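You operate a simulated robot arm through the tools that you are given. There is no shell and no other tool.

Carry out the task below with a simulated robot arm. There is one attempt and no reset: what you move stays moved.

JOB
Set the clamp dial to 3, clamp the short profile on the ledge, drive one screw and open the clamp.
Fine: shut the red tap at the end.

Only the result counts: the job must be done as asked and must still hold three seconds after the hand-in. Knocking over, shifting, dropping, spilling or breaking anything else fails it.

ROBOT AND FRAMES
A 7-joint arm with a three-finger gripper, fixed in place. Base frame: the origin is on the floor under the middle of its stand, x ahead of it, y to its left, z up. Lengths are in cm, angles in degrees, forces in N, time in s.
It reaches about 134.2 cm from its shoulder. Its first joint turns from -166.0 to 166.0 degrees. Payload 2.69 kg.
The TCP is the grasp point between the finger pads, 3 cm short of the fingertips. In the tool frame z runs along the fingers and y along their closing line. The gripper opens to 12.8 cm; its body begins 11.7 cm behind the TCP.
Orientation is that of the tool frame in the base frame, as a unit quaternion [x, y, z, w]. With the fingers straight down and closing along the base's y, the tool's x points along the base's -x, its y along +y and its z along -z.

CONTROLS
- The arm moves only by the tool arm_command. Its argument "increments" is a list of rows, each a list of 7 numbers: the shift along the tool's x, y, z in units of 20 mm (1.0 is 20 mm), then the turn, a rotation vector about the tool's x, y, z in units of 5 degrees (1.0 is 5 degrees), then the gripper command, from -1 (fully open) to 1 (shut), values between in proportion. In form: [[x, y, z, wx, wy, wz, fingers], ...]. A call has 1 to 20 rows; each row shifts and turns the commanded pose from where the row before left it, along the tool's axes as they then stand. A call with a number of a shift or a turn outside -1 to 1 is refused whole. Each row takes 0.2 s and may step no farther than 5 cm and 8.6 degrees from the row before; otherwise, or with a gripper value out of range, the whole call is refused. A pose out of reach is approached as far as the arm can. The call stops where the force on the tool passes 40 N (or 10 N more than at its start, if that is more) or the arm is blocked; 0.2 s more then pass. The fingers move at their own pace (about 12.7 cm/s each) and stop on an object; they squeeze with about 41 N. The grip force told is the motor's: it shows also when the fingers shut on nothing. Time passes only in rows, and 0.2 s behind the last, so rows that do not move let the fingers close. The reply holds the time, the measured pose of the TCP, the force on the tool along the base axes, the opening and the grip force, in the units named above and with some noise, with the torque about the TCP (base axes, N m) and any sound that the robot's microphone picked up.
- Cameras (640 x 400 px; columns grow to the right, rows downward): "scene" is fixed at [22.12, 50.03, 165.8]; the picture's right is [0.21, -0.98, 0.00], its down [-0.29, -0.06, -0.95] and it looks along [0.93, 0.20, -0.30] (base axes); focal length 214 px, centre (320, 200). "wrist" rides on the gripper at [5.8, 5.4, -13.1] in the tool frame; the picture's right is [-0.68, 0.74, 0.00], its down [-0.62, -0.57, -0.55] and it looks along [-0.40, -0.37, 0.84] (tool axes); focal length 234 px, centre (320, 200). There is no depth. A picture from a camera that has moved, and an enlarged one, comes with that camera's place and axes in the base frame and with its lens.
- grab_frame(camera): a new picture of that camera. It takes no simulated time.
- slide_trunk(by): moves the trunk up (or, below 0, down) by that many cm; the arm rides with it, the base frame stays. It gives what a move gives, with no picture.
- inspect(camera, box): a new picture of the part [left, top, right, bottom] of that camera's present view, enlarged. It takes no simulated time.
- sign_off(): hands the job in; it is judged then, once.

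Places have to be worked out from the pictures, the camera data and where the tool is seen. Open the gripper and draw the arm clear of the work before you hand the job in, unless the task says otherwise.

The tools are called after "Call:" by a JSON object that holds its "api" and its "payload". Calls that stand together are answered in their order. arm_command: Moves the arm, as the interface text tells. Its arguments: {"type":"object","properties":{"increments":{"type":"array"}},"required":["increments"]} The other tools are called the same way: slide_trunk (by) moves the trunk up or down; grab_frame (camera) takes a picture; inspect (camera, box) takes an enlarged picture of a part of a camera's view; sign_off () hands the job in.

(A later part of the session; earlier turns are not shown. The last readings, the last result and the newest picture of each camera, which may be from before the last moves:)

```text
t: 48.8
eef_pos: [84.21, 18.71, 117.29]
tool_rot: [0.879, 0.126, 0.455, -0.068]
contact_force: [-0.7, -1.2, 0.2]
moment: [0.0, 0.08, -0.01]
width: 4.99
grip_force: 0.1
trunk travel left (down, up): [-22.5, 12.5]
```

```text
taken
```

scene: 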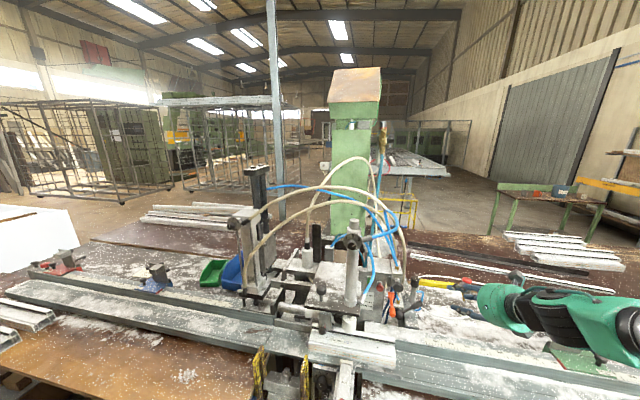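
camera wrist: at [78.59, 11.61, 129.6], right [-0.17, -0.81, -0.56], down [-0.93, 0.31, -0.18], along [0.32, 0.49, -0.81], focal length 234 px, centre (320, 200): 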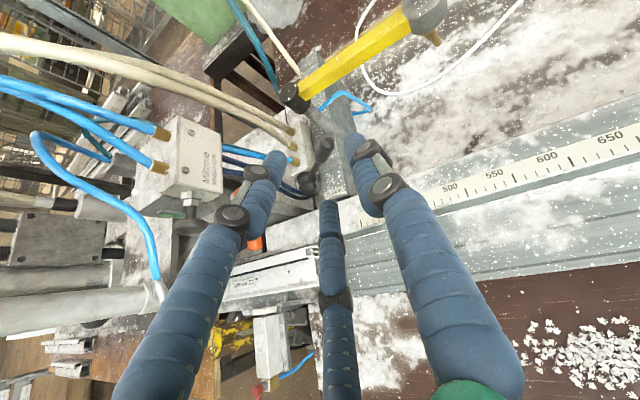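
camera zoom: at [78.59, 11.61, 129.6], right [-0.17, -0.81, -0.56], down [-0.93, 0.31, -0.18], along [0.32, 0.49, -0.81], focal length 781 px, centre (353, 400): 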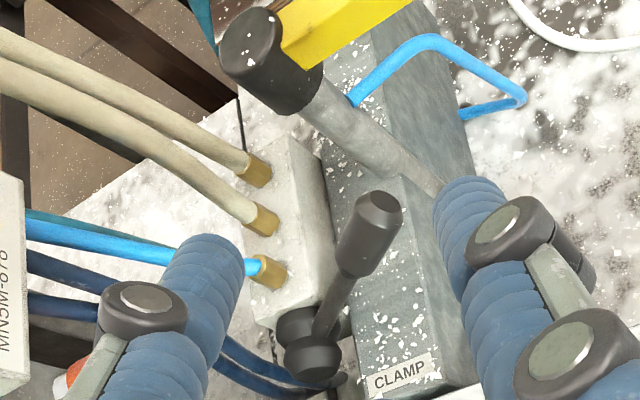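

The lever grip centre is at ≈[97.8,26.7,100.6], hub axis along x at ≈(y 33.5, z 96.5); it can only swing up/left since the CLAMP block is right below. I'll roll the hand 65° here so the closing line is across the lever, keeping fingers at 3.4 cm.

Call:
{"api": "arm_command", "payload": {"increments": [[0, 0, 0, 0, 0, 1, 0.3], [0, 0, 0, 0, 0, 1, 0.3], [0, 0, 0, 0, 0, 1, 0.3], [0, 0, 0, 0, 0, 1, 0.3], [0, 0, 0, 0, 0, 1, 0.3], [0, 0, 0, 0, 0, 1, 0.3], [0, 0, 0, 0, 0, 1, 0.3], [0, 0, 0, 0, 0, 1, 0.3], [0, 0, 0, 0, 0, 1, 0.3], [0, 0, 0, 0, 0, 1, 0.3], [0, 0, 0, 0, 0, 1, 0.3], [0, 0, 0, 0, 0, 1, 0.3], [0, 0, 0, 0, 0, 1, 0.3]]}}

Call:
{"api": "grab_frame", "payload": {"camera": "wrist"}}

Call:
{"api": "inspect", "payload": {"camera": "wrist", "box": [230, 60, 400, 180]}}

```text
t: 51.6
eef_pos: [83.92, 18.8, 117.37]
tool_rot: [0.808, -0.367, 0.347, -0.302]
contact_force: [-0.4, 0.2, -1.2]
moment: [0.02, 0.0, 0.01]
width: 4.5
grip_force: 0.0
trunk travel left (down, up): [-22.5, 12.5]
```

```text
taken
camera wrist: at [74.62, 8.21, 122.91], right [-0.61, 0.14, -0.78], down [-0.51, 0.68, 0.53], along [0.6, 0.72, -0.34], focal length 234 px, centre (320, 200)
```

wrist: 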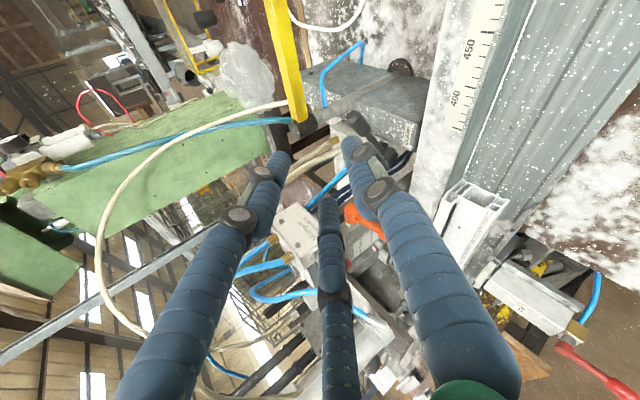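

```text
3.33 times, centred on (315, 120) of wrist
camera zoom: at [74.62, 8.21, 122.91], right [-0.61, 0.14, -0.78], down [-0.51, 0.68, 0.53], along [0.6, 0.72, -0.34], focal length 781 px, centre (337, 467)
```

zoom: 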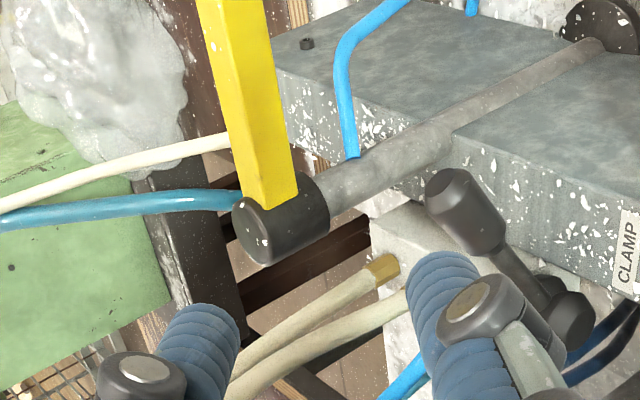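

The new view refines the grip centre to ≈[97.8,26.5,100.55] and the block top sits about 4–5 cm below it. I'll move to a pre-grasp point 7 cm short along the approach axis.

Call:
{"api": "arm_command", "payload": {"increments": [[-0.32, 0.184, 0.96, 0, 0, 0, 0.4], [-0.32, 0.184, 0.96, 0, 0, 0, 0.4], [-0.32, 0.184, 0.96, 0, 0, 0, 0.4], [-0.32, 0.184, 0.96, 0, 0, 0, 0.4], [-0.32, 0.184, 0.96, 0, 0, 0, 0.4], [-0.32, 0.184, 0.96, 0, 0, 0, 0.4], [-0.32, 0.184, 0.96, 0, 0, 0, 0.4], [-0.32, 0.184, 0.96, 0, 0, 0, 0.4]]}}

Call:
{"api": "grab_frame", "payload": {"camera": "wrist"}}

Call:
{"api": "inspect", "payload": {"camera": "wrist", "box": [240, 90, 400, 210]}}

Call:
{"api": "inspect", "payload": {"camera": "scene", "box": [370, 255, 470, 330]}}

```text
t: 53.4
eef_pos: [92.47, 24.82, 104.58]
tool_rot: [0.809, -0.365, 0.347, -0.303]
contact_force: [0.7, 0.0, -0.3]
moment: [0.0, 0.02, -0.01]
width: 3.83
grip_force: 0.1
trunk travel left (down, up): [-22.5, 12.5]
```

```text
taken
camera wrist: at [83.03, 14.32, 110.11], right [-0.61, 0.14, -0.78], down [-0.52, 0.68, 0.53], along [0.6, 0.72, -0.34], focal length 234 px, centre (320, 200)
```

wrist: 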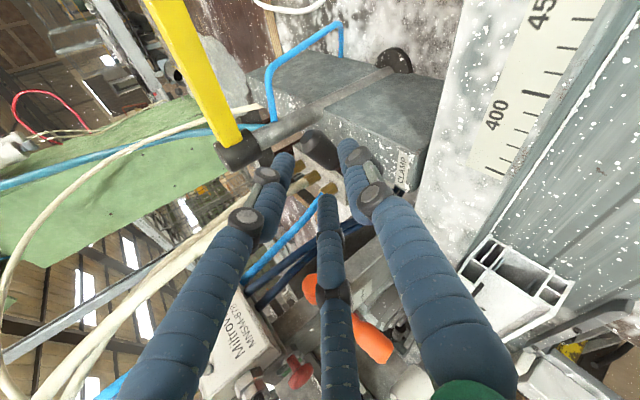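

```text
3.33 times, centred on (320, 150) of wrist
camera zoom: at [83.03, 14.32, 110.11], right [-0.61, 0.14, -0.78], down [-0.52, 0.68, 0.53], along [0.6, 0.72, -0.34], focal length 781 px, centre (320, 367)
```

zoom: 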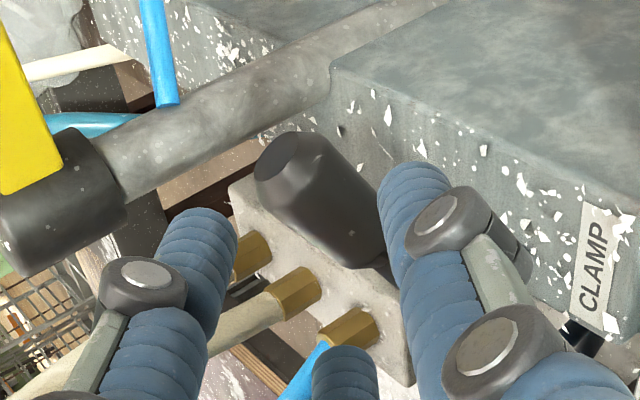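

```text
5.33 times, centred on (420, 292) of scene
camera zoom: at [22.12, 50.03, 165.8], right [0.21, -0.98, 0.0], down [-0.29, -0.06, -0.95], along [0.93, 0.2, -0.3], focal length 1144 px, centre (-213, -293)
```

zoom: 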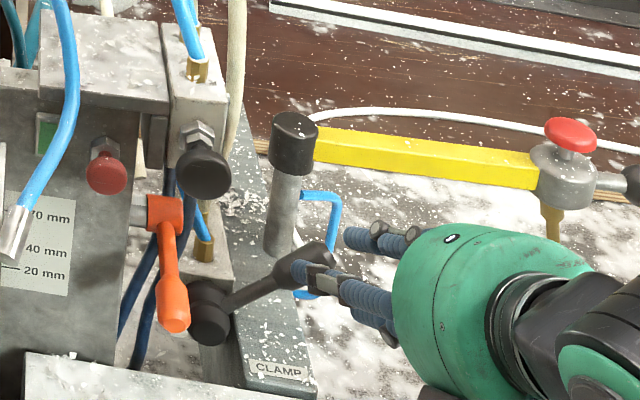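

The tool axis is well aligned with the grip. I'll open to 5 cm, offset slightly so the thumb passes under the lever, and advance 5.5 cm.

Call:
{"api": "arm_command", "payload": {"increments": [[-0.2, -0.31, 0, 0, 0, 0, 0.22], [0, 0, 0.5, 0, 0, 0, 0.22], [0, 0, 0.5, 0, 0, 0, 0.22], [0, 0, 0.5, 0, 0, 0, 0.22], [0, 0, 0.5, 0, 0, 0, 0.22]]}}

Call:
{"api": "inspect", "payload": {"camera": "wrist", "box": [220, 90, 420, 240]}}

Call:
{"api": "inspect", "payload": {"camera": "scene", "box": [390, 270, 460, 320]}}

```text
t: 54.6
eef_pos: [95.51, 26.47, 102.65]
tool_rot: [0.808, -0.366, 0.348, -0.302]
contact_force: [-1.1, 0.0, 0.4]
moment: [0.03, -0.01, -0.02]
width: 5.01
grip_force: 0.1
trunk travel left (down, up): [-22.5, 12.5]
```

```text
2.67 times, centred on (320, 165) of wrist
camera zoom: at [86.18, 15.9, 108.23], right [-0.61, 0.14, -0.78], down [-0.52, 0.68, 0.53], along [0.6, 0.72, -0.34], focal length 624 px, centre (320, 293)
```

zoom: 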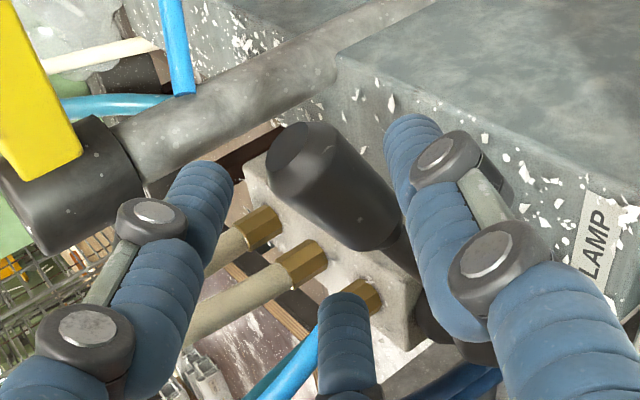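

```text
8.00 times, centred on (425, 295) of scene
camera zoom: at [22.12, 50.03, 165.8], right [0.21, -0.98, 0.0], down [-0.29, -0.06, -0.95], along [0.93, 0.2, -0.3], focal length 1716 px, centre (-520, -560)
```

zoom: 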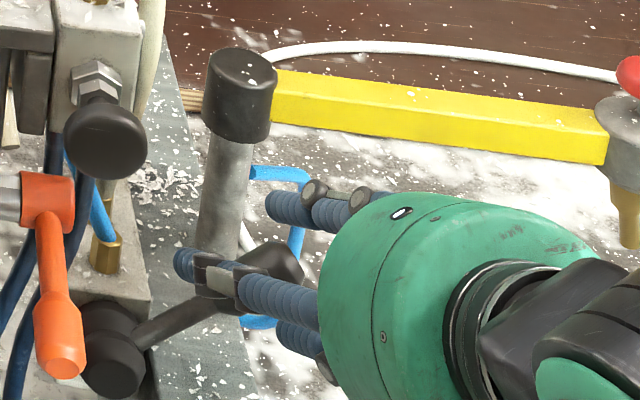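

The lever grip is now between the thumb and the two fingers. Advancing another 1.5 cm so the fingertips pass beyond the grip.

Call:
{"api": "arm_command", "payload": {"increments": [[0, -0.1, 0.4, 0, 0, 0, 0.22], [0, 0, 0.4, 0, 0, 0, 0.22]]}}

Call:
{"api": "inspect", "payload": {"camera": "wrist", "box": [220, 90, 420, 240]}}

```text
t: 55.2
eef_pos: [96.9, 26.83, 101.7]
tool_rot: [0.809, -0.365, 0.347, -0.302]
contact_force: [-0.3, -0.5, -0.5]
moment: [0.0, -0.02, 0.01]
width: 5.01
grip_force: 0.1
trunk travel left (down, up): [-22.5, 12.5]
```

```text
2.67 times, centred on (320, 165) of wrist
camera zoom: at [87.49, 16.42, 107.39], right [-0.61, 0.14, -0.78], down [-0.52, 0.68, 0.53], along [0.6, 0.72, -0.34], focal length 624 px, centre (320, 293)
```

zoom: 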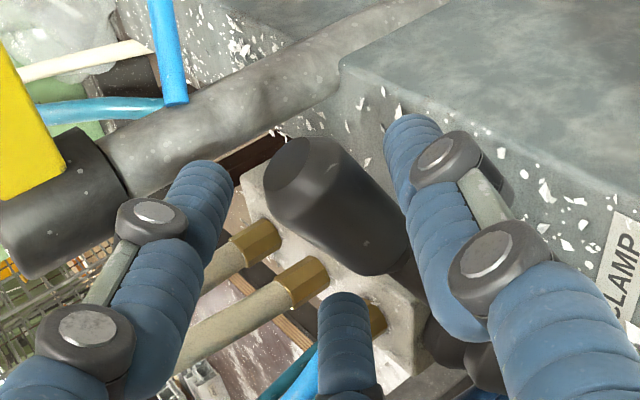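

Clear of contact so far. I'll now push the lever up and to the left with the thumb in small steps along its arc, watching force and sound.

Call:
{"api": "arm_command", "payload": {"increments": [[0, -0.35, 0, 0, 0, 0, 0.22], [-0.05, -0.335, -0.12, 0, 0, -1, 0.22], [-0.04, -0.34, -0.105, 0, 0, -1, 0.22]]}}

Call:
{"api": "inspect", "payload": {"camera": "wrist", "box": [220, 90, 420, 240]}}

Call:
{"api": "inspect", "payload": {"camera": "scene", "box": [390, 270, 460, 320]}}

```text
t: 56.0
eef_pos: [97.09, 28.06, 102.8]
tool_rot: [0.84, -0.294, 0.369, -0.268]
contact_force: [-9.2, -7.7, -27.5]
moment: [0.3, 0.51, -0.15]
width: 6.67
grip_force: 12.4
trunk travel left (down, up): [-22.5, 12.5]
```

```text
2.67 times, centred on (320, 165) of wrist
camera zoom: at [88.47, 17.42, 109.51], right [-0.59, -0.04, -0.8], down [-0.6, 0.68, 0.41], along [0.54, 0.73, -0.43], focal length 624 px, centre (320, 293)
```

zoom: 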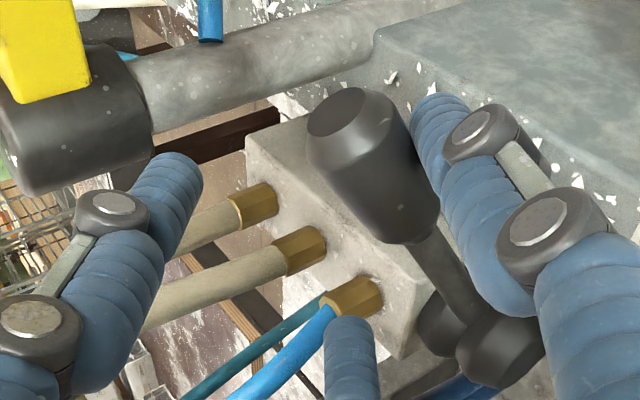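

```text
8.00 times, centred on (425, 295) of scene
camera zoom: at [22.12, 50.03, 165.8], right [0.21, -0.98, 0.0], down [-0.29, -0.06, -0.95], along [0.93, 0.2, -0.3], focal length 1716 px, centre (-520, -560)
```

zoom: 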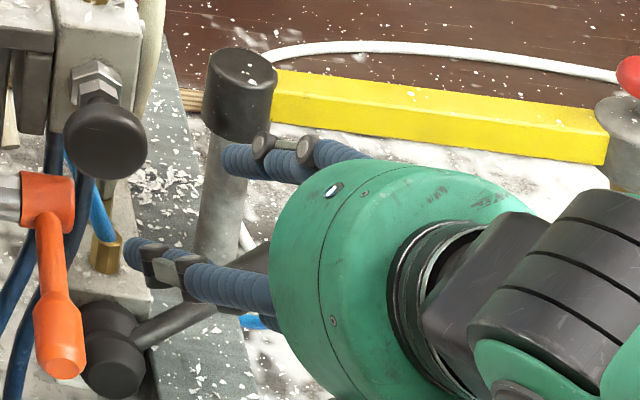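

The lever did not move; the thumb was back-driven open (6.7 cm) so the push was weak. I'll return to the pre-push pose and actually grip the handle to transmit more force.

Call:
{"api": "arm_command", "payload": {"increments": [[0, 0, 0, 0, 0, 1, 0.22], [0.04, 0.34, 0.105, 0, 0, 0, 0.22], [0, 0, 0, 0, 0, 1, 0.22], [0.05, 0.335, 0.12, 0, 0, 0, 0.22], [0, 0.2, 0, 0, 0, 0, 0.22]]}}

Call:
{"api": "inspect", "payload": {"camera": "wrist", "box": [220, 90, 420, 240]}}

Call:
{"api": "inspect", "payload": {"camera": "scene", "box": [390, 270, 460, 320]}}

```text
t: 57.2
eef_pos: [97.17, 27.1, 102.44]
tool_rot: [0.808, -0.365, 0.348, -0.304]
contact_force: [-1.6, -5.0, -3.6]
moment: [-0.11, 0.04, -0.02]
width: 5.43
grip_force: 3.2
trunk travel left (down, up): [-22.5, 12.5]
```

```text
2.67 times, centred on (320, 165) of wrist
camera zoom: at [87.77, 16.59, 107.92], right [-0.61, 0.14, -0.78], down [-0.52, 0.67, 0.53], along [0.6, 0.73, -0.34], focal length 624 px, centre (320, 293)
```

zoom: 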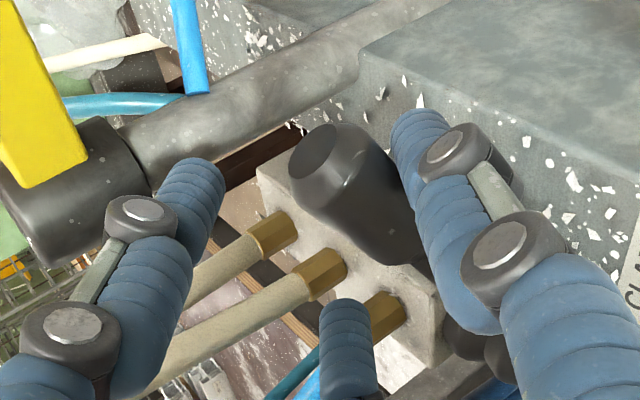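

```text
8.00 times, centred on (425, 295) of scene
camera zoom: at [22.12, 50.03, 165.8], right [0.21, -0.98, 0.0], down [-0.29, -0.06, -0.95], along [0.93, 0.2, -0.3], focal length 1716 px, centre (-520, -560)
```

zoom: 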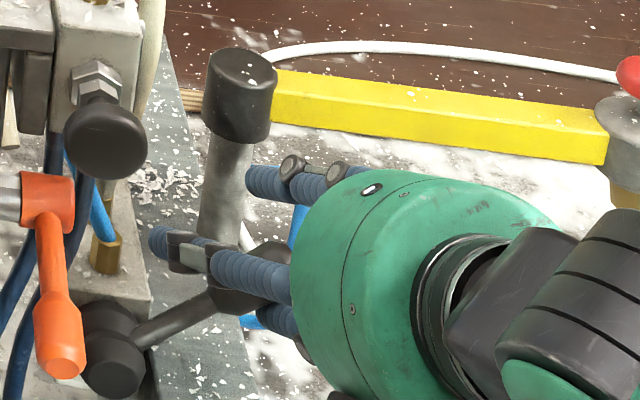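

Lever unchanged. I'll recentre (0.8 cm) and close the gripper on the handle.

Call:
{"api": "arm_command", "payload": {"increments": [[0, 0.4, 0.2, 0, 0, 0, 0.22], [0, 0, 0, 0, 0, 0, 1], [0, 0, 0, 0, 0, 0, 1], [0, 0, 0, 0, 0, 0, 1]]}}

Call:
{"api": "inspect", "payload": {"camera": "wrist", "box": [220, 90, 420, 240]}}

Call:
{"api": "inspect", "payload": {"camera": "scene", "box": [390, 270, 460, 320]}}

```text
t: 58.2
eef_pos: [97.02, 26.72, 101.32]
tool_rot: [0.809, -0.366, 0.347, -0.303]
contact_force: [2.0, -1.3, 0.0]
moment: [-0.04, -0.1, -0.15]
width: 3.14
grip_force: 44.5
trunk travel left (down, up): [-22.5, 12.5]
```

```text
2.67 times, centred on (320, 165) of wrist
camera zoom: at [87.72, 16.16, 106.85], right [-0.61, 0.14, -0.78], down [-0.52, 0.68, 0.53], along [0.6, 0.72, -0.34], focal length 624 px, centre (320, 293)
```

zoom: 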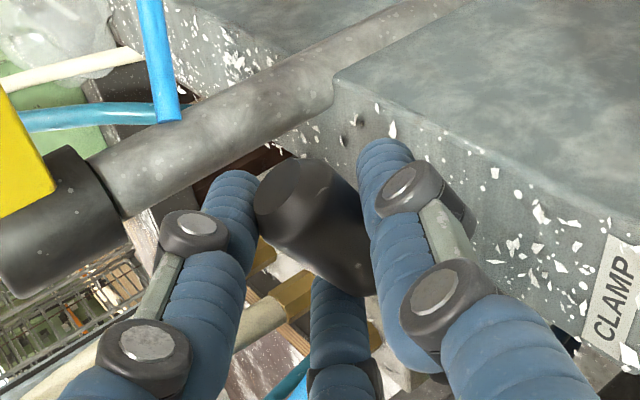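

```text
8.00 times, centred on (425, 295) of scene
camera zoom: at [22.12, 50.03, 165.8], right [0.21, -0.98, 0.0], down [-0.29, -0.06, -0.95], along [0.93, 0.2, -0.3], focal length 1716 px, centre (-520, -560)
```

zoom: 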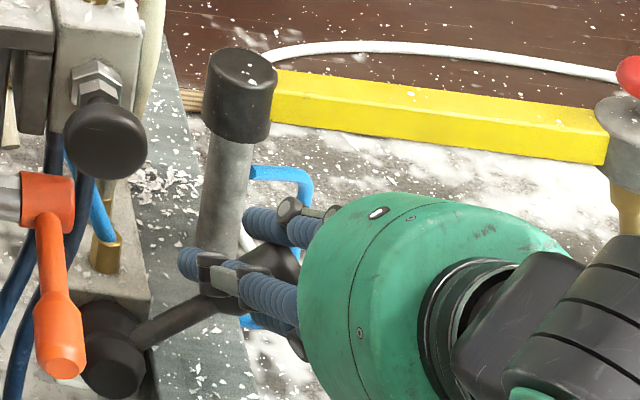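

Solid balanced grip (44.5 N). Now a gentle probe: 0.8 cm along the up-left tangent to see if the lever yields.

Call:
{"api": "arm_command", "payload": {"increments": [[-0.03, -0.184, -0.071, 0, 0, 0, 1], [-0.03, -0.184, -0.071, 0, 0, 0, 1]]}}

```text
t: 58.8
eef_pos: [97.16, 26.74, 101.27]
tool_rot: [0.81, -0.368, 0.344, -0.3]
contact_force: [15.7, -31.0, -21.7]
moment: [-0.62, -0.31, -0.73]
width: 3.14
grip_force: 45.1
trunk travel left (down, up): [-22.5, 12.5]
```

Rigid in that direction (≈40 N, no motion), so the lever is at its stop there. I'll relax and probe the opposite way (down-right) gently.

Call:
{"api": "arm_command", "payload": {"increments": [[0.03, 0.184, 0.071, 0, 0, 0, 1], [0.03, 0.184, 0.071, 0, 0, 0, 1]]}}

Call:
{"api": "arm_command", "payload": {"increments": [[0.02, 0.13, 0.05, 0, 0, 0, 1], [0.02, 0.13, 0.05, 0, 0, 0, 1]]}}

```text
t: 59.4
eef_pos: [97.15, 26.82, 101.32]
tool_rot: [0.809, -0.365, 0.347, -0.303]
contact_force: [-1.0, -23.8, -6.4]
moment: [-0.21, 0.42, 0.33]
width: 3.15
grip_force: 44.9
trunk travel left (down, up): [-22.5, 12.5]
```

```text
t: 60.0
eef_pos: [97.18, 26.71, 101.47]
tool_rot: [0.808, -0.364, 0.348, -0.305]
contact_force: [-3.6, 3.5, 9.1]
moment: [-0.12, -0.07, 0.17]
width: 3.16
grip_force: 45.6
trunk travel left (down, up): [-22.5, 12.5]
```

Small reaction so far in this direction; I'll push a little further down-right.

Call:
{"api": "arm_command", "payload": {"increments": [[0.02, 0.15, 0.06, 0, 0, 0, 1], [0.02, 0.15, 0.06, 0, 0, 0, 1]]}}

Call:
{"api": "arm_command", "payload": {"increments": [[0.02, 0.15, 0.06, 0, 0, 0, 1], [0.02, 0.15, 0.06, 0, 0, 0, 1]]}}

Call:
{"api": "inspect", "payload": {"camera": "scene", "box": [390, 270, 460, 320]}}

```text
t: 60.6
eef_pos: [97.26, 26.8, 101.28]
tool_rot: [0.807, -0.363, 0.35, -0.307]
contact_force: [-12.4, -0.3, 8.1]
moment: [0.4, 0.2, 0.19]
width: 3.14
grip_force: 44.8
trunk travel left (down, up): [-22.5, 12.5]
stopped in row 2: the force on the tool passed its limit at 44 N (the readings are from after the stop); the commanded pose is now the measured one
```

```text
t: 61.4
eef_pos: [97.36, 26.82, 101.26]
tool_rot: [0.807, -0.36, 0.351, -0.31]
contact_force: [-15.6, -0.9, 9.9]
moment: [0.36, 0.23, 0.16]
width: 3.13
grip_force: 45.3
trunk travel left (down, up): [-22.5, 12.5]
stopped in row 2: the force on the tool passed its limit at 41 N (the readings are from after the stop); the commanded pose is now the measured one
```

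```text
8.00 times, centred on (425, 295) of scene
camera zoom: at [22.12, 50.03, 165.8], right [0.21, -0.98, 0.0], down [-0.29, -0.06, -0.95], along [0.93, 0.2, -0.3], focal length 1716 px, centre (-520, -560)
```

zoom: 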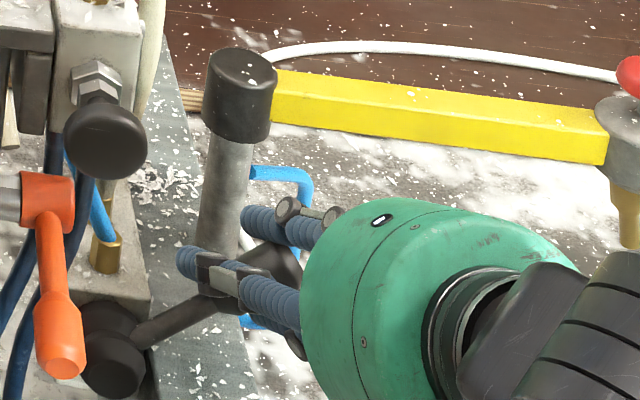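

Rigid both ways tangentially. I'll probe pulling toward the robot (−x) in case the lever hinges about another axis.

Call:
{"api": "arm_command", "payload": {"increments": [[-0.1, 0.08, -0.16, 0, 0, 0, 1], [-0.1, 0.08, -0.16, 0, 0, 0, 1], [-0.1, 0.08, -0.16, 0, 0, 0, 1]]}}

Call:
{"api": "arm_command", "payload": {"increments": [[-0.1, 0.08, -0.16, 0, 0, 0, 1], [-0.1, 0.08, -0.16, 0, 0, 0, 1]]}}

```text
t: 62.2
eef_pos: [96.34, 26.64, 101.05]
tool_rot: [0.806, -0.361, 0.352, -0.312]
contact_force: [13.4, 0.6, 9.8]
moment: [-0.1, -0.71, -0.78]
width: 3.14
grip_force: 45.2
trunk travel left (down, up): [-22.5, 12.5]
```

```text
t: 62.8
eef_pos: [95.51, 26.51, 101.17]
tool_rot: [0.806, -0.361, 0.351, -0.312]
contact_force: [13.2, -8.3, 17.8]
moment: [-0.57, -0.42, -0.92]
width: 3.11
grip_force: 45.1
trunk travel left (down, up): [-22.5, 12.5]
```

It moves under about 13 N this way. Checking whether the lever itself is moving or the fingers are slipping.

Call:
{"api": "inspect", "payload": {"camera": "scene", "box": [390, 270, 460, 320]}}

Call:
{"api": "inspect", "payload": {"camera": "wrist", "box": [220, 90, 420, 240]}}

```text
8.00 times, centred on (425, 295) of scene
camera zoom: at [22.12, 50.03, 165.8], right [0.21, -0.98, 0.0], down [-0.29, -0.06, -0.95], along [0.93, 0.2, -0.3], focal length 1716 px, centre (-520, -560)
```

zoom: 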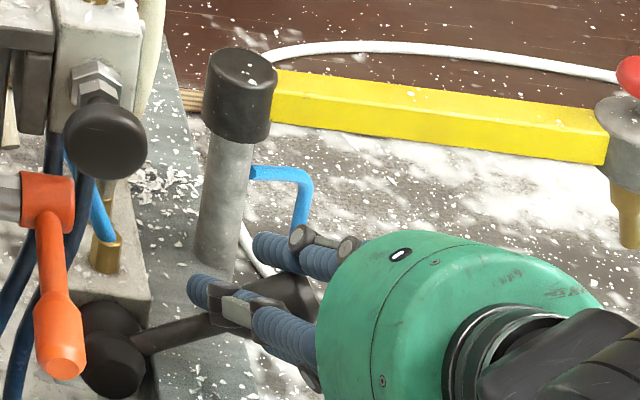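

```text
2.67 times, centred on (320, 165) of wrist
camera zoom: at [86.05, 15.84, 106.43], right [-0.6, 0.14, -0.79], down [-0.53, 0.67, 0.52], along [0.6, 0.73, -0.33], focal length 624 px, centre (320, 293)
```

zoom: 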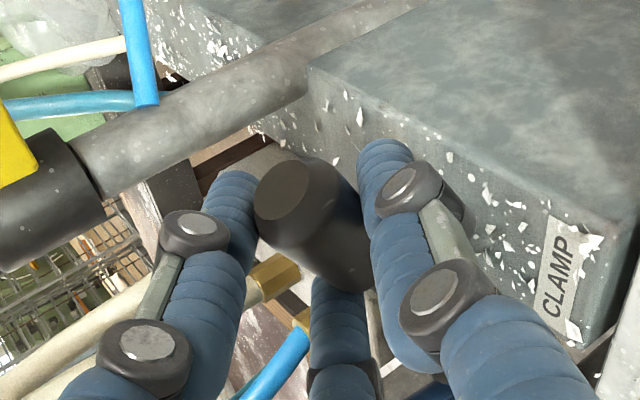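

The lever is swinging forward with the hand: it hinges about a near-vertical axis at the hub. I'll continue pulling it along the arc toward the robot, turning the hand partly with it.

Call:
{"api": "arm_command", "payload": {"increments": [[-0.16, 0.118, -0.257, -0.17, 0.378, 0.28, 1], [-0.16, 0.118, -0.257, -0.17, 0.378, 0.28, 1], [-0.16, 0.118, -0.257, -0.17, 0.378, 0.28, 1]]}}

Call:
{"api": "inspect", "payload": {"camera": "scene", "box": [320, 260, 460, 350]}}

Call:
{"api": "inspect", "payload": {"camera": "wrist", "box": [220, 90, 420, 240]}}

```text
t: 63.3
eef_pos: [95.18, 26.51, 101.25]
tool_rot: [0.8, -0.372, 0.354, -0.31]
contact_force: [-7.3, -8.8, 6.2]
moment: [-0.13, 0.31, 0.52]
width: 3.09
grip_force: 45.1
out of reach, approached as far as the arm can: row 1, 2
trunk travel left (down, up): [-22.5, 12.5]
stopped in row 2: the force on the tool passed its limit at 44 N (the readings are from after the stop); the commanded pose is now the measured one
```

```text
4.44 times, centred on (390, 305) of scene
camera zoom: at [22.12, 50.03, 165.8], right [0.21, -0.98, 0.0], down [-0.29, -0.06, -0.95], along [0.93, 0.2, -0.3], focal length 953 px, centre (9, -267)
```

zoom: 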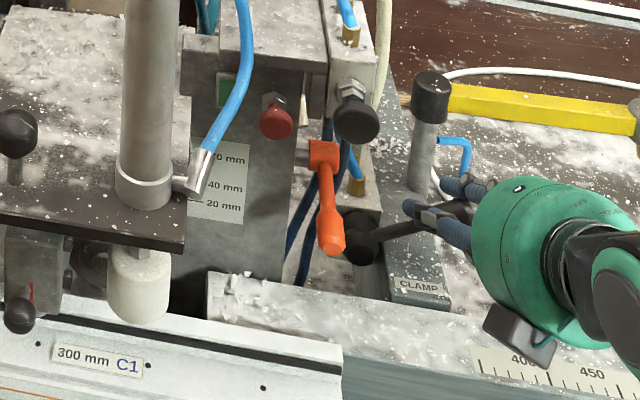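

```text
2.67 times, centred on (320, 165) of wrist
camera zoom: at [85.52, 16.03, 106.32], right [-0.59, 0.16, -0.79], down [-0.52, 0.67, 0.53], along [0.61, 0.72, -0.32], focal length 624 px, centre (320, 293)
```

zoom: 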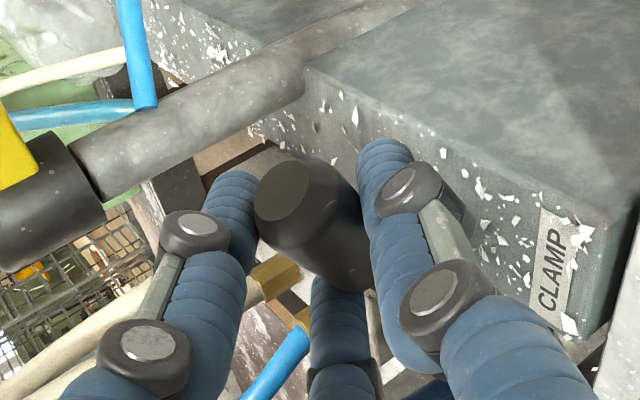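

A wrist limit blocked the turning, so I'll continue with translation only, in small −x steps.

Call:
{"api": "arm_command", "payload": {"increments": [[-0.118, 0.094, -0.2, 0, 0, 0, 1], [-0.118, 0.094, -0.2, 0, 0, 0, 1], [-0.118, 0.094, -0.2, 0, 0, 0, 1]]}}

Call:
{"api": "inspect", "payload": {"camera": "scene", "box": [320, 260, 460, 350]}}

```text
t: 64.1
eef_pos: [93.67, 26.58, 101.23]
tool_rot: [0.8, -0.371, 0.356, -0.31]
contact_force: [7.3, -13.8, 11.1]
moment: [-0.08, -0.31, -0.92]
width: 3.13
grip_force: 45.1
trunk travel left (down, up): [-22.5, 12.5]
```

```text
4.44 times, centred on (390, 305) of scene
camera zoom: at [22.12, 50.03, 165.8], right [0.21, -0.98, 0.0], down [-0.29, -0.06, -0.95], along [0.93, 0.2, -0.3], focal length 953 px, centre (9, -267)
```

zoom: 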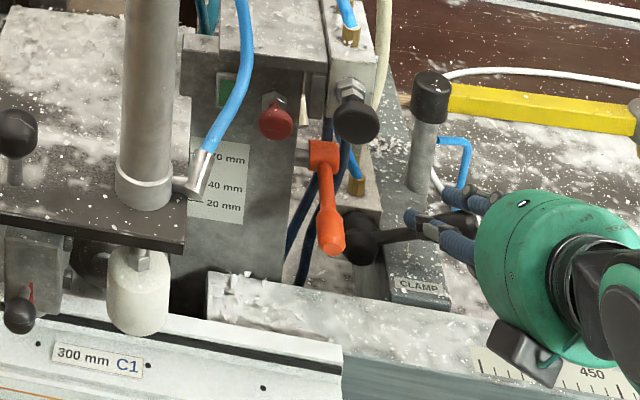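

The clamp foot is visibly lowering as the lever comes forward, so this lever is indeed the clamp control. Continuing along the arc.

Call:
{"api": "arm_command", "payload": {"increments": [[-0.186, 0.088, -0.232, 0, 0, 0, 1], [-0.205, 0.072, -0.221, 0, 0, 0, 1], [-0.223, 0.055, -0.209, 0, 0, 0, 1]]}}

Call:
{"api": "inspect", "payload": {"camera": "scene", "box": [320, 260, 460, 350]}}

Call:
{"api": "inspect", "payload": {"camera": "wrist", "box": [220, 90, 420, 240]}}

```text
t: 64.9
eef_pos: [92.09, 27.31, 101.22]
tool_rot: [0.8, -0.37, 0.355, -0.311]
contact_force: [27.7, 1.1, 5.3]
moment: [-0.99, -0.03, -0.15]
width: 2.93
grip_force: 45.0
trunk travel left (down, up): [-22.5, 12.5]
```

```text
4.44 times, centred on (390, 305) of scene
camera zoom: at [22.12, 50.03, 165.8], right [0.21, -0.98, 0.0], down [-0.29, -0.06, -0.95], along [0.93, 0.2, -0.3], focal length 953 px, centre (9, -267)
```

zoom: 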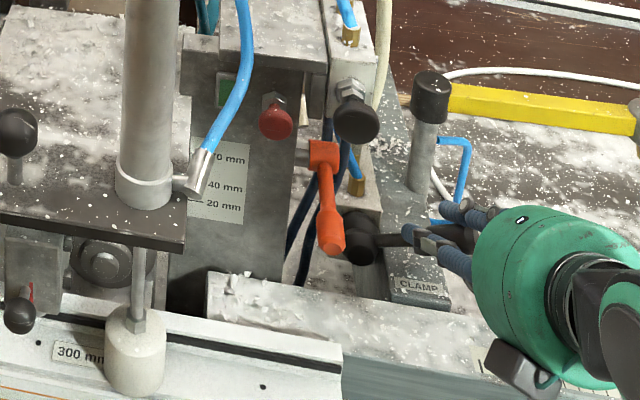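

```text
2.67 times, centred on (320, 165) of wrist
camera zoom: at [82.42, 16.68, 106.36], right [-0.59, 0.16, -0.79], down [-0.52, 0.67, 0.53], along [0.61, 0.72, -0.32], focal length 624 px, centre (320, 293)
```

zoom: 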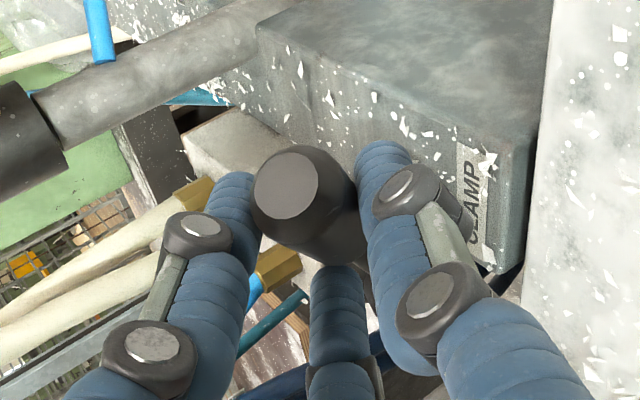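

The foot is now at the profile. I'll inspect the contact more closely before going to the end of the lever's travel.

Call:
{"api": "inspect", "payload": {"camera": "scene", "box": [310, 310, 390, 360]}}

Call:
{"api": "inspect", "payload": {"camera": "scene", "box": [395, 290, 435, 325]}}

```text
8.00 times, centred on (350, 335) of scene
camera zoom: at [22.12, 50.03, 165.8], right [0.21, -0.98, 0.0], down [-0.29, -0.06, -0.95], along [0.93, 0.2, -0.3], focal length 1716 px, centre (80, -880)
```

zoom: 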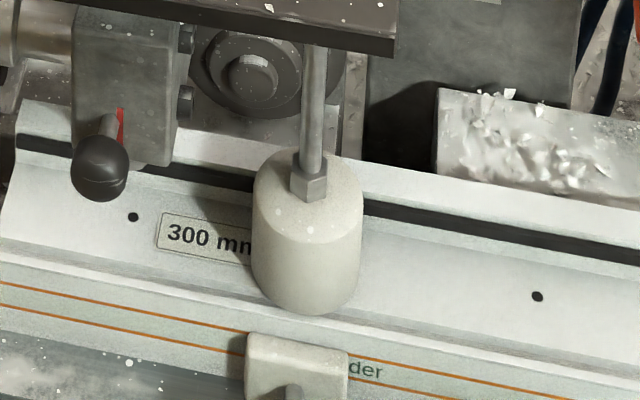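

```text
11.43 times, centred on (415, 308) of scene
camera zoom: at [22.12, 50.03, 165.8], right [0.21, -0.98, 0.0], down [-0.29, -0.06, -0.95], along [0.93, 0.2, -0.3], focal length 2451 px, centre (-766, -1029)
```

zoom: 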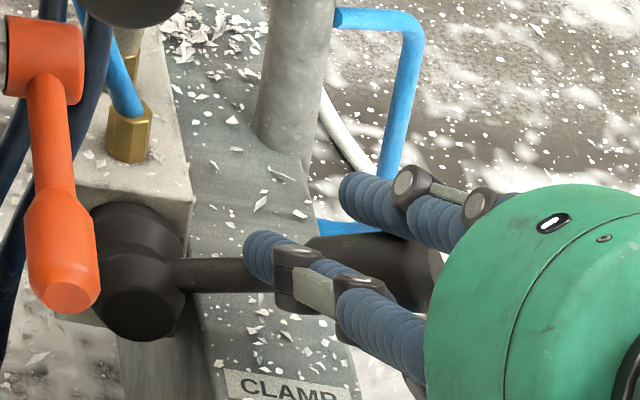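

Both the foot and the SIDE pad have advanced onto the profile. I'll nudge the lever a bit more to find its end stop.

Call:
{"api": "arm_command", "payload": {"increments": [[-0.235, 0.04, -0.19, 0, 0, 0, 1]]}}

Call:
{"api": "inspect", "payload": {"camera": "scene", "box": [310, 310, 390, 360]}}

Call:
{"api": "inspect", "payload": {"camera": "scene", "box": [395, 290, 435, 325]}}

```text
t: 65.3
eef_pos: [91.7, 27.35, 101.47]
tool_rot: [0.799, -0.37, 0.357, -0.312]
contact_force: [33.6, 2.2, 14.8]
moment: [-0.41, -0.15, 0.56]
width: 2.95
grip_force: 45.5
trunk travel left (down, up): [-22.5, 12.5]
```

```text
8.00 times, centred on (350, 335) of scene
camera zoom: at [22.12, 50.03, 165.8], right [0.21, -0.98, 0.0], down [-0.29, -0.06, -0.95], along [0.93, 0.2, -0.3], focal length 1716 px, centre (80, -880)
```

zoom: 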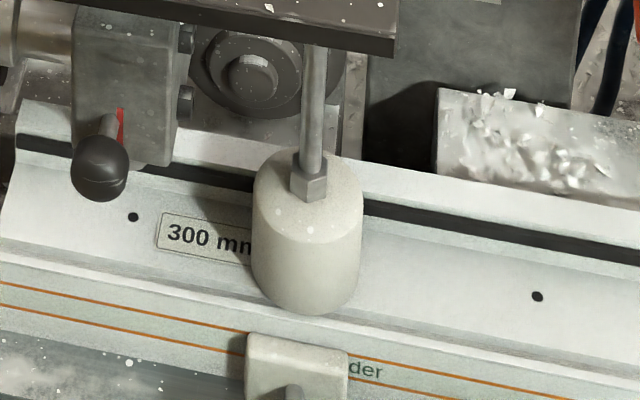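

```text
11.43 times, centred on (415, 308) of scene
camera zoom: at [22.12, 50.03, 165.8], right [0.21, -0.98, 0.0], down [-0.29, -0.06, -0.95], along [0.93, 0.2, -0.3], focal length 2451 px, centre (-766, -1029)
```

zoom: 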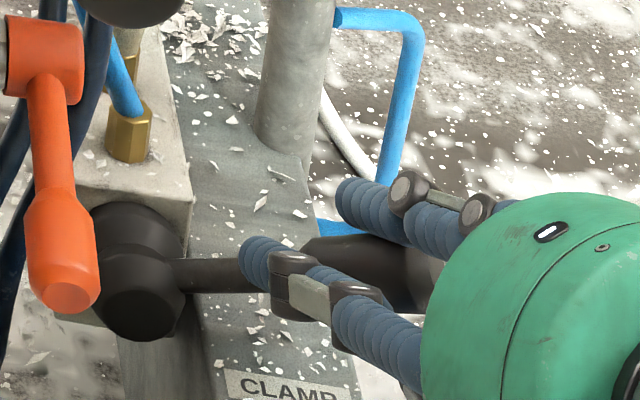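

The lever is at its stop (fingers start to slip, foot and pad unchanged). I'll relax the pull, open the fingers and back away, then check that the clamp stays closed.

Call:
{"api": "arm_command", "payload": {"increments": [[0.15, -0.03, 0.12, 0, 0, 0, 1], [0, 0, 0, 0, 0, 0, 0.3], [0, 0, 0, 0, 0, 0, 0.3], [0, 0, -0.5, 0, 0, 0, 0.3], [0, 0, -0.7, 0, 0, 0, 0.3], [0, 0, -1, 0, 0, 0, 0.3], [0, 0, -1, 0, 0, 0, 0.3]]}}

Call:
{"api": "inspect", "payload": {"camera": "scene", "box": [300, 260, 460, 360]}}

Call:
{"api": "inspect", "payload": {"camera": "wrist", "box": [220, 70, 420, 220]}}

```text
t: 66.9
eef_pos: [86.65, 25.66, 104.6]
tool_rot: [0.8, -0.371, 0.354, -0.31]
contact_force: [-0.6, 0.0, -0.1]
moment: [0.01, -0.03, -0.03]
width: 4.49
grip_force: 0.0
trunk travel left (down, up): [-22.5, 12.5]
```

```text
4.00 times, centred on (380, 310) of scene
camera zoom: at [22.12, 50.03, 165.8], right [0.21, -0.98, 0.0], down [-0.29, -0.06, -0.95], along [0.93, 0.2, -0.3], focal length 858 px, centre (80, -240)
```

zoom: 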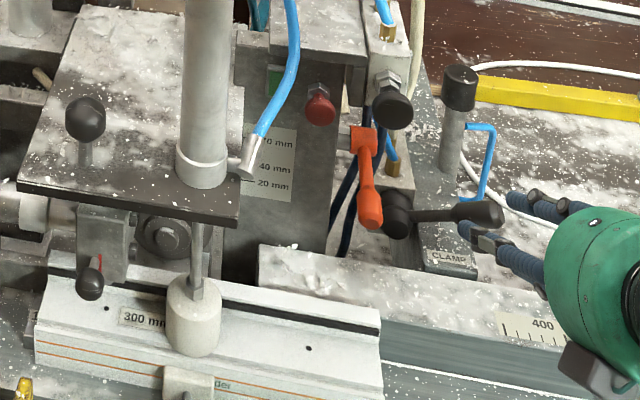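

```text
2.67 times, centred on (320, 145) of wrist
camera zoom: at [76.94, 15.2, 109.75], right [-0.6, 0.16, -0.79], down [-0.52, 0.67, 0.53], along [0.61, 0.72, -0.32], focal length 624 px, centre (320, 347)
```

zoom: 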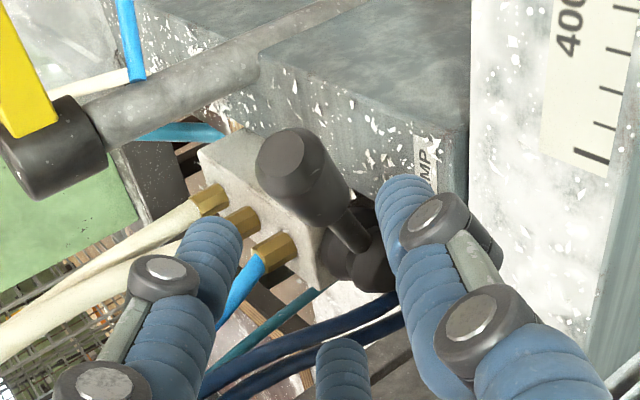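

The clamp stays closed after release. Now I'll retreat, unroll the wrist and take a close front view of the button panel to decide which control drives the screw.

Call:
{"api": "arm_command", "payload": {"increments": [[0, 0, -1, 0, 0, 0, 0.3], [0, 0, -1, 0, 0, 0, 0.3], [0, 0, -1, 0, 0, 0, 0.3], [0, 0, -1, 0, 0, 0, 0.3], [0, 0, -1, 0, 0, 0, 0.3], [0, 0, -1, 0, 0, 0, 0.3], [0, 0, 0, 0, 0, -1, 0.3], [0, 0, 0, 0, 0, -1, 0.3], [0, 0, 0, 0, 0, -1, 0.3], [0, 0, 0, 0, 0, -1, 0.3], [0, 0, 0, 0, 0, -1, 0.3], [0, 0, 0, 0, 0, -1, 0.3], [0, 0, 0, 0, 0, -1, 0.3], [0, 0, 0, 0, 0, -1, 0.3], [0, 0, 0, 0, 0, -1, 0.3], [0, 0, 0, 0, 0, -1, 0.3], [0, 0, 0, 0, 0, -1, 0.3], [0, 0, 0, 0, 0, -1, 0.3], [0, 0, 0, 0, 0, -1, 0.3]]}}

Call:
{"api": "arm_command", "payload": {"increments": [[0, 0, 0, 0, 1, 0, 0.3], [0, 0, 0, 0, 1, 0, 0.3], [0, 0, 0, 0, 1, 0, 0.3], [0, 0, 0, 0, 1, 0, 0.3], [0, 0, 0, 0, 1, 0, 0.3], [0, 0, 0, 0, 1, 0, 0.3], [0, 0, 0, 0, 1, 0, 0.3], [0, 0, 0, -1, 0, 0, 0.3], [0, 0, 0, -1, 0, 0, 0.3], [0, 0, 0, -1, 0, 0, 0.3], [0, 0, 0, -0.4, 0, 0, 0.3]]}}

Call:
{"api": "grab_frame", "payload": {"camera": "wrist"}}

```text
t: 70.9
eef_pos: [77.39, 22.89, 110.62]
tool_rot: [0.881, 0.094, 0.453, -0.094]
contact_force: [1.8, 1.0, 3.9]
moment: [-0.13, 0.49, -0.02]
width: 4.45
grip_force: 0.1
out of reach, approached as far as the arm can: row 19
trunk travel left (down, up): [-22.5, 12.5]
```

```text
t: 73.3
eef_pos: [79.19, 17.78, 112.51]
tool_rot: [0.699, 0.058, 0.701, -0.13]
contact_force: [0.2, 0.7, 0.2]
moment: [-0.01, -0.02, 0.03]
width: 4.46
grip_force: 0.0
out of reach, approached as far as the arm can: row 2, 3, 4, 5, 6, 7, 8, 9, 10
trunk travel left (down, up): [-22.5, 12.5]
```

```text
taken
camera wrist: at [68.01, 8.8, 117.57], right [0.19, -0.64, -0.75], down [-0.68, 0.46, -0.57], along [0.7, 0.62, -0.35], focal length 234 px, centre (320, 200)
```

wrist: 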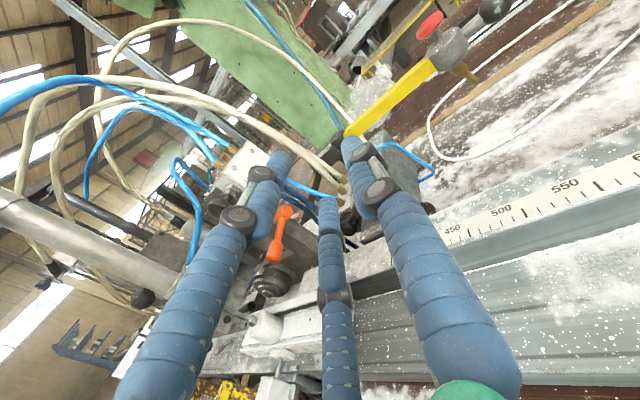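

The wrist hit some joint limits while yawed left, but it's free now. I'll straighten the yaw while backing up.

Call:
{"api": "arm_command", "payload": {"increments": [[0, 0, -1, -1, 0, 0, 0.3], [0, 0, -1, -1, 0, 0, 0.3], [0, 0, -1, -1, 0, 0, 0.3], [0, 0, -0.5, 0, 0, 0, 0.3]]}}

Call:
{"api": "grab_frame", "payload": {"camera": "scene"}}

```text
t: 74.3
eef_pos: [77.45, 16.44, 112.6]
tool_rot: [0.702, 0.042, 0.7, -0.125]
contact_force: [-0.1, -0.5, -0.3]
moment: [-0.06, 0.0, -0.01]
width: 4.47
grip_force: 0.0
out of reach, approached as far as the arm can: row 1, 2, 3
trunk travel left (down, up): [-22.5, 12.5]
```

```text
taken
```

scene: 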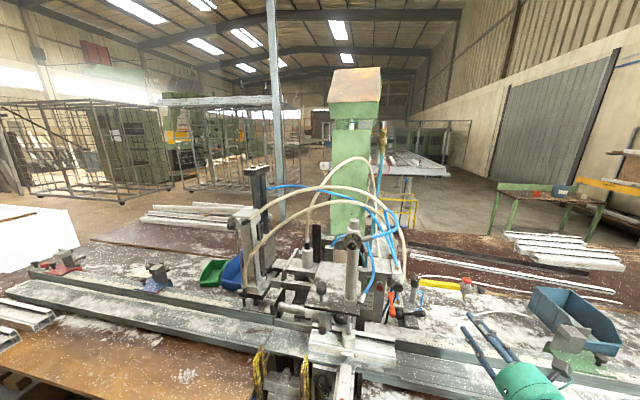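

The low horizontal pose seems unreachable with the trunk this high. I'll raise the hand first to get back into reach and check.

Call:
{"api": "arm_command", "payload": {"increments": [[1, 0, 0, 0, 0, 0, 0.3], [1, 0, 0, 0, 0, 0, 0.3], [1, 0, 0, 0, 0, 0, 0.3], [1, 0, 0, 0, 0, 0, 0.3], [0, 0, 0, 0, 0, 0, 0.3]]}}

```text
t: 75.5
eef_pos: [77.57, 15.43, 120.54]
tool_rot: [0.702, 0.042, 0.7, -0.125]
contact_force: [0.5, -0.6, 0.6]
moment: [-0.01, 0.05, 0.02]
width: 4.48
grip_force: 0.1
trunk travel left (down, up): [-22.5, 12.5]
```

Back in reach. Straightening yaw and roll in small steps here.

Call:
{"api": "arm_command", "payload": {"increments": [[0, 0, -0.5, -0.7, 0, 0, 0.3], [0, 0, -0.5, -0.7, 0, 0, 0.3], [0, 0, -0.5, -0.7, 0, 0, 0.3], [0, 0, -0.5, -0.7, 0, 0, 0.3], [0, 0, 0, 0, 0, -0.65, 0.3], [0, 0, 0, 0, 0, -0.65, 0.3]]}}

```text
t: 76.9
eef_pos: [77.47, 15.5, 120.5]
tool_rot: [0.702, 0.042, 0.7, -0.125]
contact_force: [-0.6, 0.3, -0.6]
moment: [0.02, 0.02, 0.0]
width: 4.52
grip_force: 0.0
out of reach, approached as far as the arm can: row 1, 2, 3, 4, 5, 6
trunk travel left (down, up): [-22.5, 12.5]
```

A wrist joint is at its limit in this roll; I'll roll +40° away from the limit and then straighten the yaw.

Call:
{"api": "arm_command", "payload": {"increments": [[0, 0, 0, 0, 0, 1, 0.3], [0, 0, 0, 0, 0, 1, 0.3], [0, 0, 0, 0, 0, 1, 0.3], [0, 0, 0, 0, 0, 1, 0.3], [0, 0, 0, 0, 0, 1, 0.3], [0, 0, 0, 0, 0, 1, 0.3], [0, 0, 0, 0, 0, 1, 0.3], [0, 0, 0, 0, 0, 1, 0.3]]}}

```text
t: 78.7
eef_pos: [77.48, 15.36, 120.43]
tool_rot: [0.674, -0.201, 0.616, -0.357]
contact_force: [-0.5, -0.4, -0.6]
moment: [0.0, 0.0, -0.02]
width: 4.48
grip_force: 0.2
trunk travel left (down, up): [-22.5, 12.5]
```

Good. Now yaw right 13.5° about vertical, then move back-left to face the button panel.

Call:
{"api": "arm_command", "payload": {"increments": [[0, 0, 0, -0.62, 0.656, 0, 0.3], [0, 0, 0, -0.62, 0.656, 0, 0.3], [0, 0, 0, -0.62, 0.656, 0, 0.3]]}}

```text
t: 79.5
eef_pos: [77.53, 15.51, 120.41]
tool_rot: [0.645, -0.279, 0.653, -0.282]
contact_force: [0.7, -0.5, -0.4]
moment: [0.0, -0.01, -0.01]
width: 4.48
grip_force: 0.0
trunk travel left (down, up): [-22.5, 12.5]
```

Hand is level and straight. Moving to a viewing point in front of the buttons.

Call:
{"api": "arm_command", "payload": {"increments": [[-0.894, -0.4625, -0.344, 0, 0, 0, 0.6], [-0.894, -0.4625, -0.344, 0, 0, 0, 0.6], [-0.894, -0.4625, -0.344, 0, 0, 0, 0.6], [-0.894, -0.4625, -0.344, 0, 0, 0, 0.6], [-0.894, -0.4625, -0.344, 0, 0, 0, 0.6], [-0.894, -0.4625, -0.344, 0, 0, 0, 0.6], [-0.894, -0.4625, -0.344, 0, 0, 0, 0.6], [-0.894, -0.4625, -0.344, 0, 0, 0, 0.6]]}}

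Call:
{"api": "grab_frame", "payload": {"camera": "wrist"}}

Call:
{"api": "inspect", "payload": {"camera": "wrist", "box": [240, 60, 400, 200]}}

Call:
{"api": "inspect", "payload": {"camera": "scene", "box": [340, 265, 420, 325]}}

```text
t: 81.3
eef_pos: [72.05, 30.99, 115.93]
tool_rot: [0.646, -0.279, 0.652, -0.282]
contact_force: [-0.2, 0.4, -0.4]
moment: [-0.02, 0.0, 0.02]
width: 2.53
grip_force: 0.0
trunk travel left (down, up): [-22.5, 12.5]
```

```text
taken
camera wrist: at [58.92, 23.17, 115.89], right [0.01, -0.01, -1.0], down [-0.55, 0.84, -0.02], along [0.84, 0.55, 0.0], focal length 234 px, centre (320, 200)
```

wrist: 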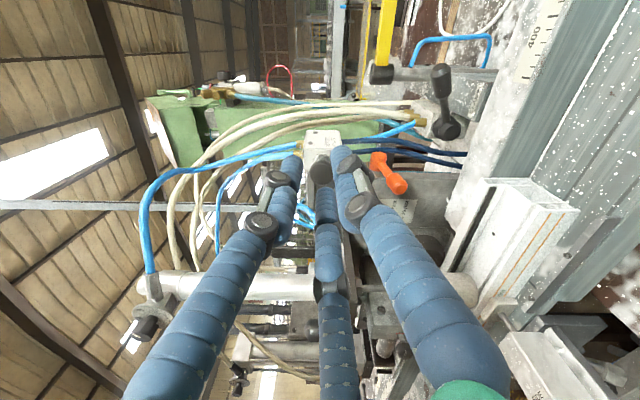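

```text
2.86 times, centred on (320, 130) of wrist
camera zoom: at [58.92, 23.17, 115.89], right [0.01, -0.01, -1.0], down [-0.55, 0.84, -0.02], along [0.84, 0.55, 0.0], focal length 669 px, centre (320, 400)
```

zoom: 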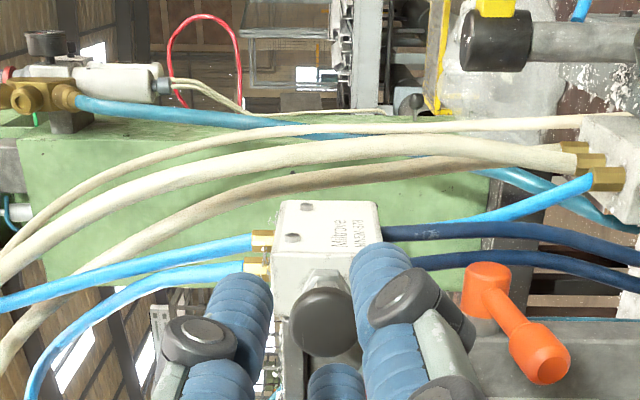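

```text
6.67 times, centred on (380, 295) of scene
camera zoom: at [22.12, 50.03, 165.8], right [0.21, -0.98, 0.0], down [-0.29, -0.06, -0.95], along [0.93, 0.2, -0.3], focal length 1430 px, centre (-80, -433)
```

zoom: 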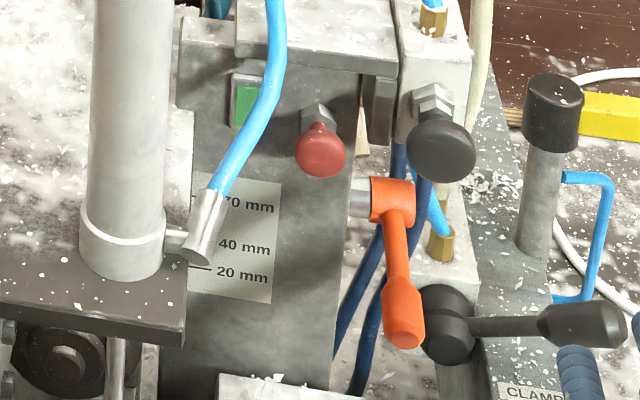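

No labels are visible by the buttons. Before choosing, I want a closer look at the yellow-guarded device with the chrome knob below the ledge (≈[75,74,81]), so I'll back off, tilt down 45° and move left.

Call:
{"api": "arm_command", "payload": {"increments": [[0, 0, -1, -0.728, -0.685, 0, 0.6], [0, 0, -1, -0.728, -0.685, 0, 0.6], [0, 0, -1, -0.728, -0.685, 0, 0.6], [0, 0, -1, -0.728, -0.685, 0, 0.6], [0, 0, -1, -0.728, -0.685, 0, 0.6], [0, 0, 0, -0.728, -0.685, 0, 0.6], [0, 0, 0, -0.728, -0.685, 0, 0.6], [0, 0, 0, -0.728, -0.685, 0, 0.6], [0, 0, 0, -0.728, -0.685, 0, 0.6]]}}

```text
t: 83.3
eef_pos: [62.17, 30.97, 117.23]
tool_rot: [0.844, -0.363, 0.361, -0.157]
contact_force: [-0.7, 0.0, -2.1]
moment: [0.03, -0.11, -0.01]
width: 2.56
grip_force: 0.1
trunk travel left (down, up): [-22.5, 12.5]
```

Call:
{"api": "arm_command", "payload": {"increments": [[-0.99, -0.07, -0.04, 0, 0, 0, 0.6], [-0.99, -0.07, -0.04, 0, 0, 0, 0.6], [-0.99, -0.07, -0.04, 0, 0, 0, 0.6], [-0.99, -0.07, -0.04, 0, 0, 0, 0.6], [-0.99, -0.07, -0.04, 0, 0, 0, 0.6], [-0.99, -0.07, -0.04, 0, 0, 0, 0.6], [-0.99, -0.07, -0.04, 0, 0, 0, 0.6], [-0.99, -0.07, -0.04, 0, 0, 0, 0.6], [-0.99, -0.07, -0.04, 0, 0, 0, 0.6], [-0.99, -0.07, -0.04, 0, 0, 0, 0.6], [-0.99, -0.07, -0.04, 0, 0, 0, 0.6], [-0.99, -0.07, -0.04, 0, 0, 0, 0.6]]}}

Call:
{"api": "grab_frame", "payload": {"camera": "wrist"}}

```text
t: 85.9
eef_pos: [51.02, 49.57, 107.62]
tool_rot: [0.846, -0.366, 0.356, -0.154]
contact_force: [0.4, 0.6, -0.5]
moment: [-0.02, -0.02, 0.05]
width: 2.57
grip_force: 0.1
trunk travel left (down, up): [-22.5, 12.5]
```

```text
taken
camera wrist: at [41.74, 41.69, 116.78], right [-0.7, -0.01, -0.71], down [-0.4, 0.84, 0.38], along [0.59, 0.55, -0.59], focal length 234 px, centre (320, 200)
```

wrist: 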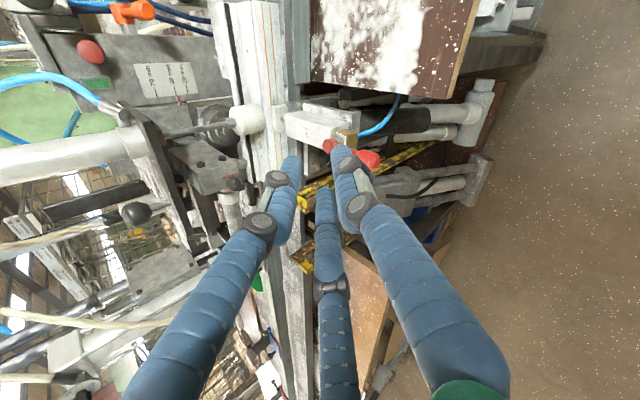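

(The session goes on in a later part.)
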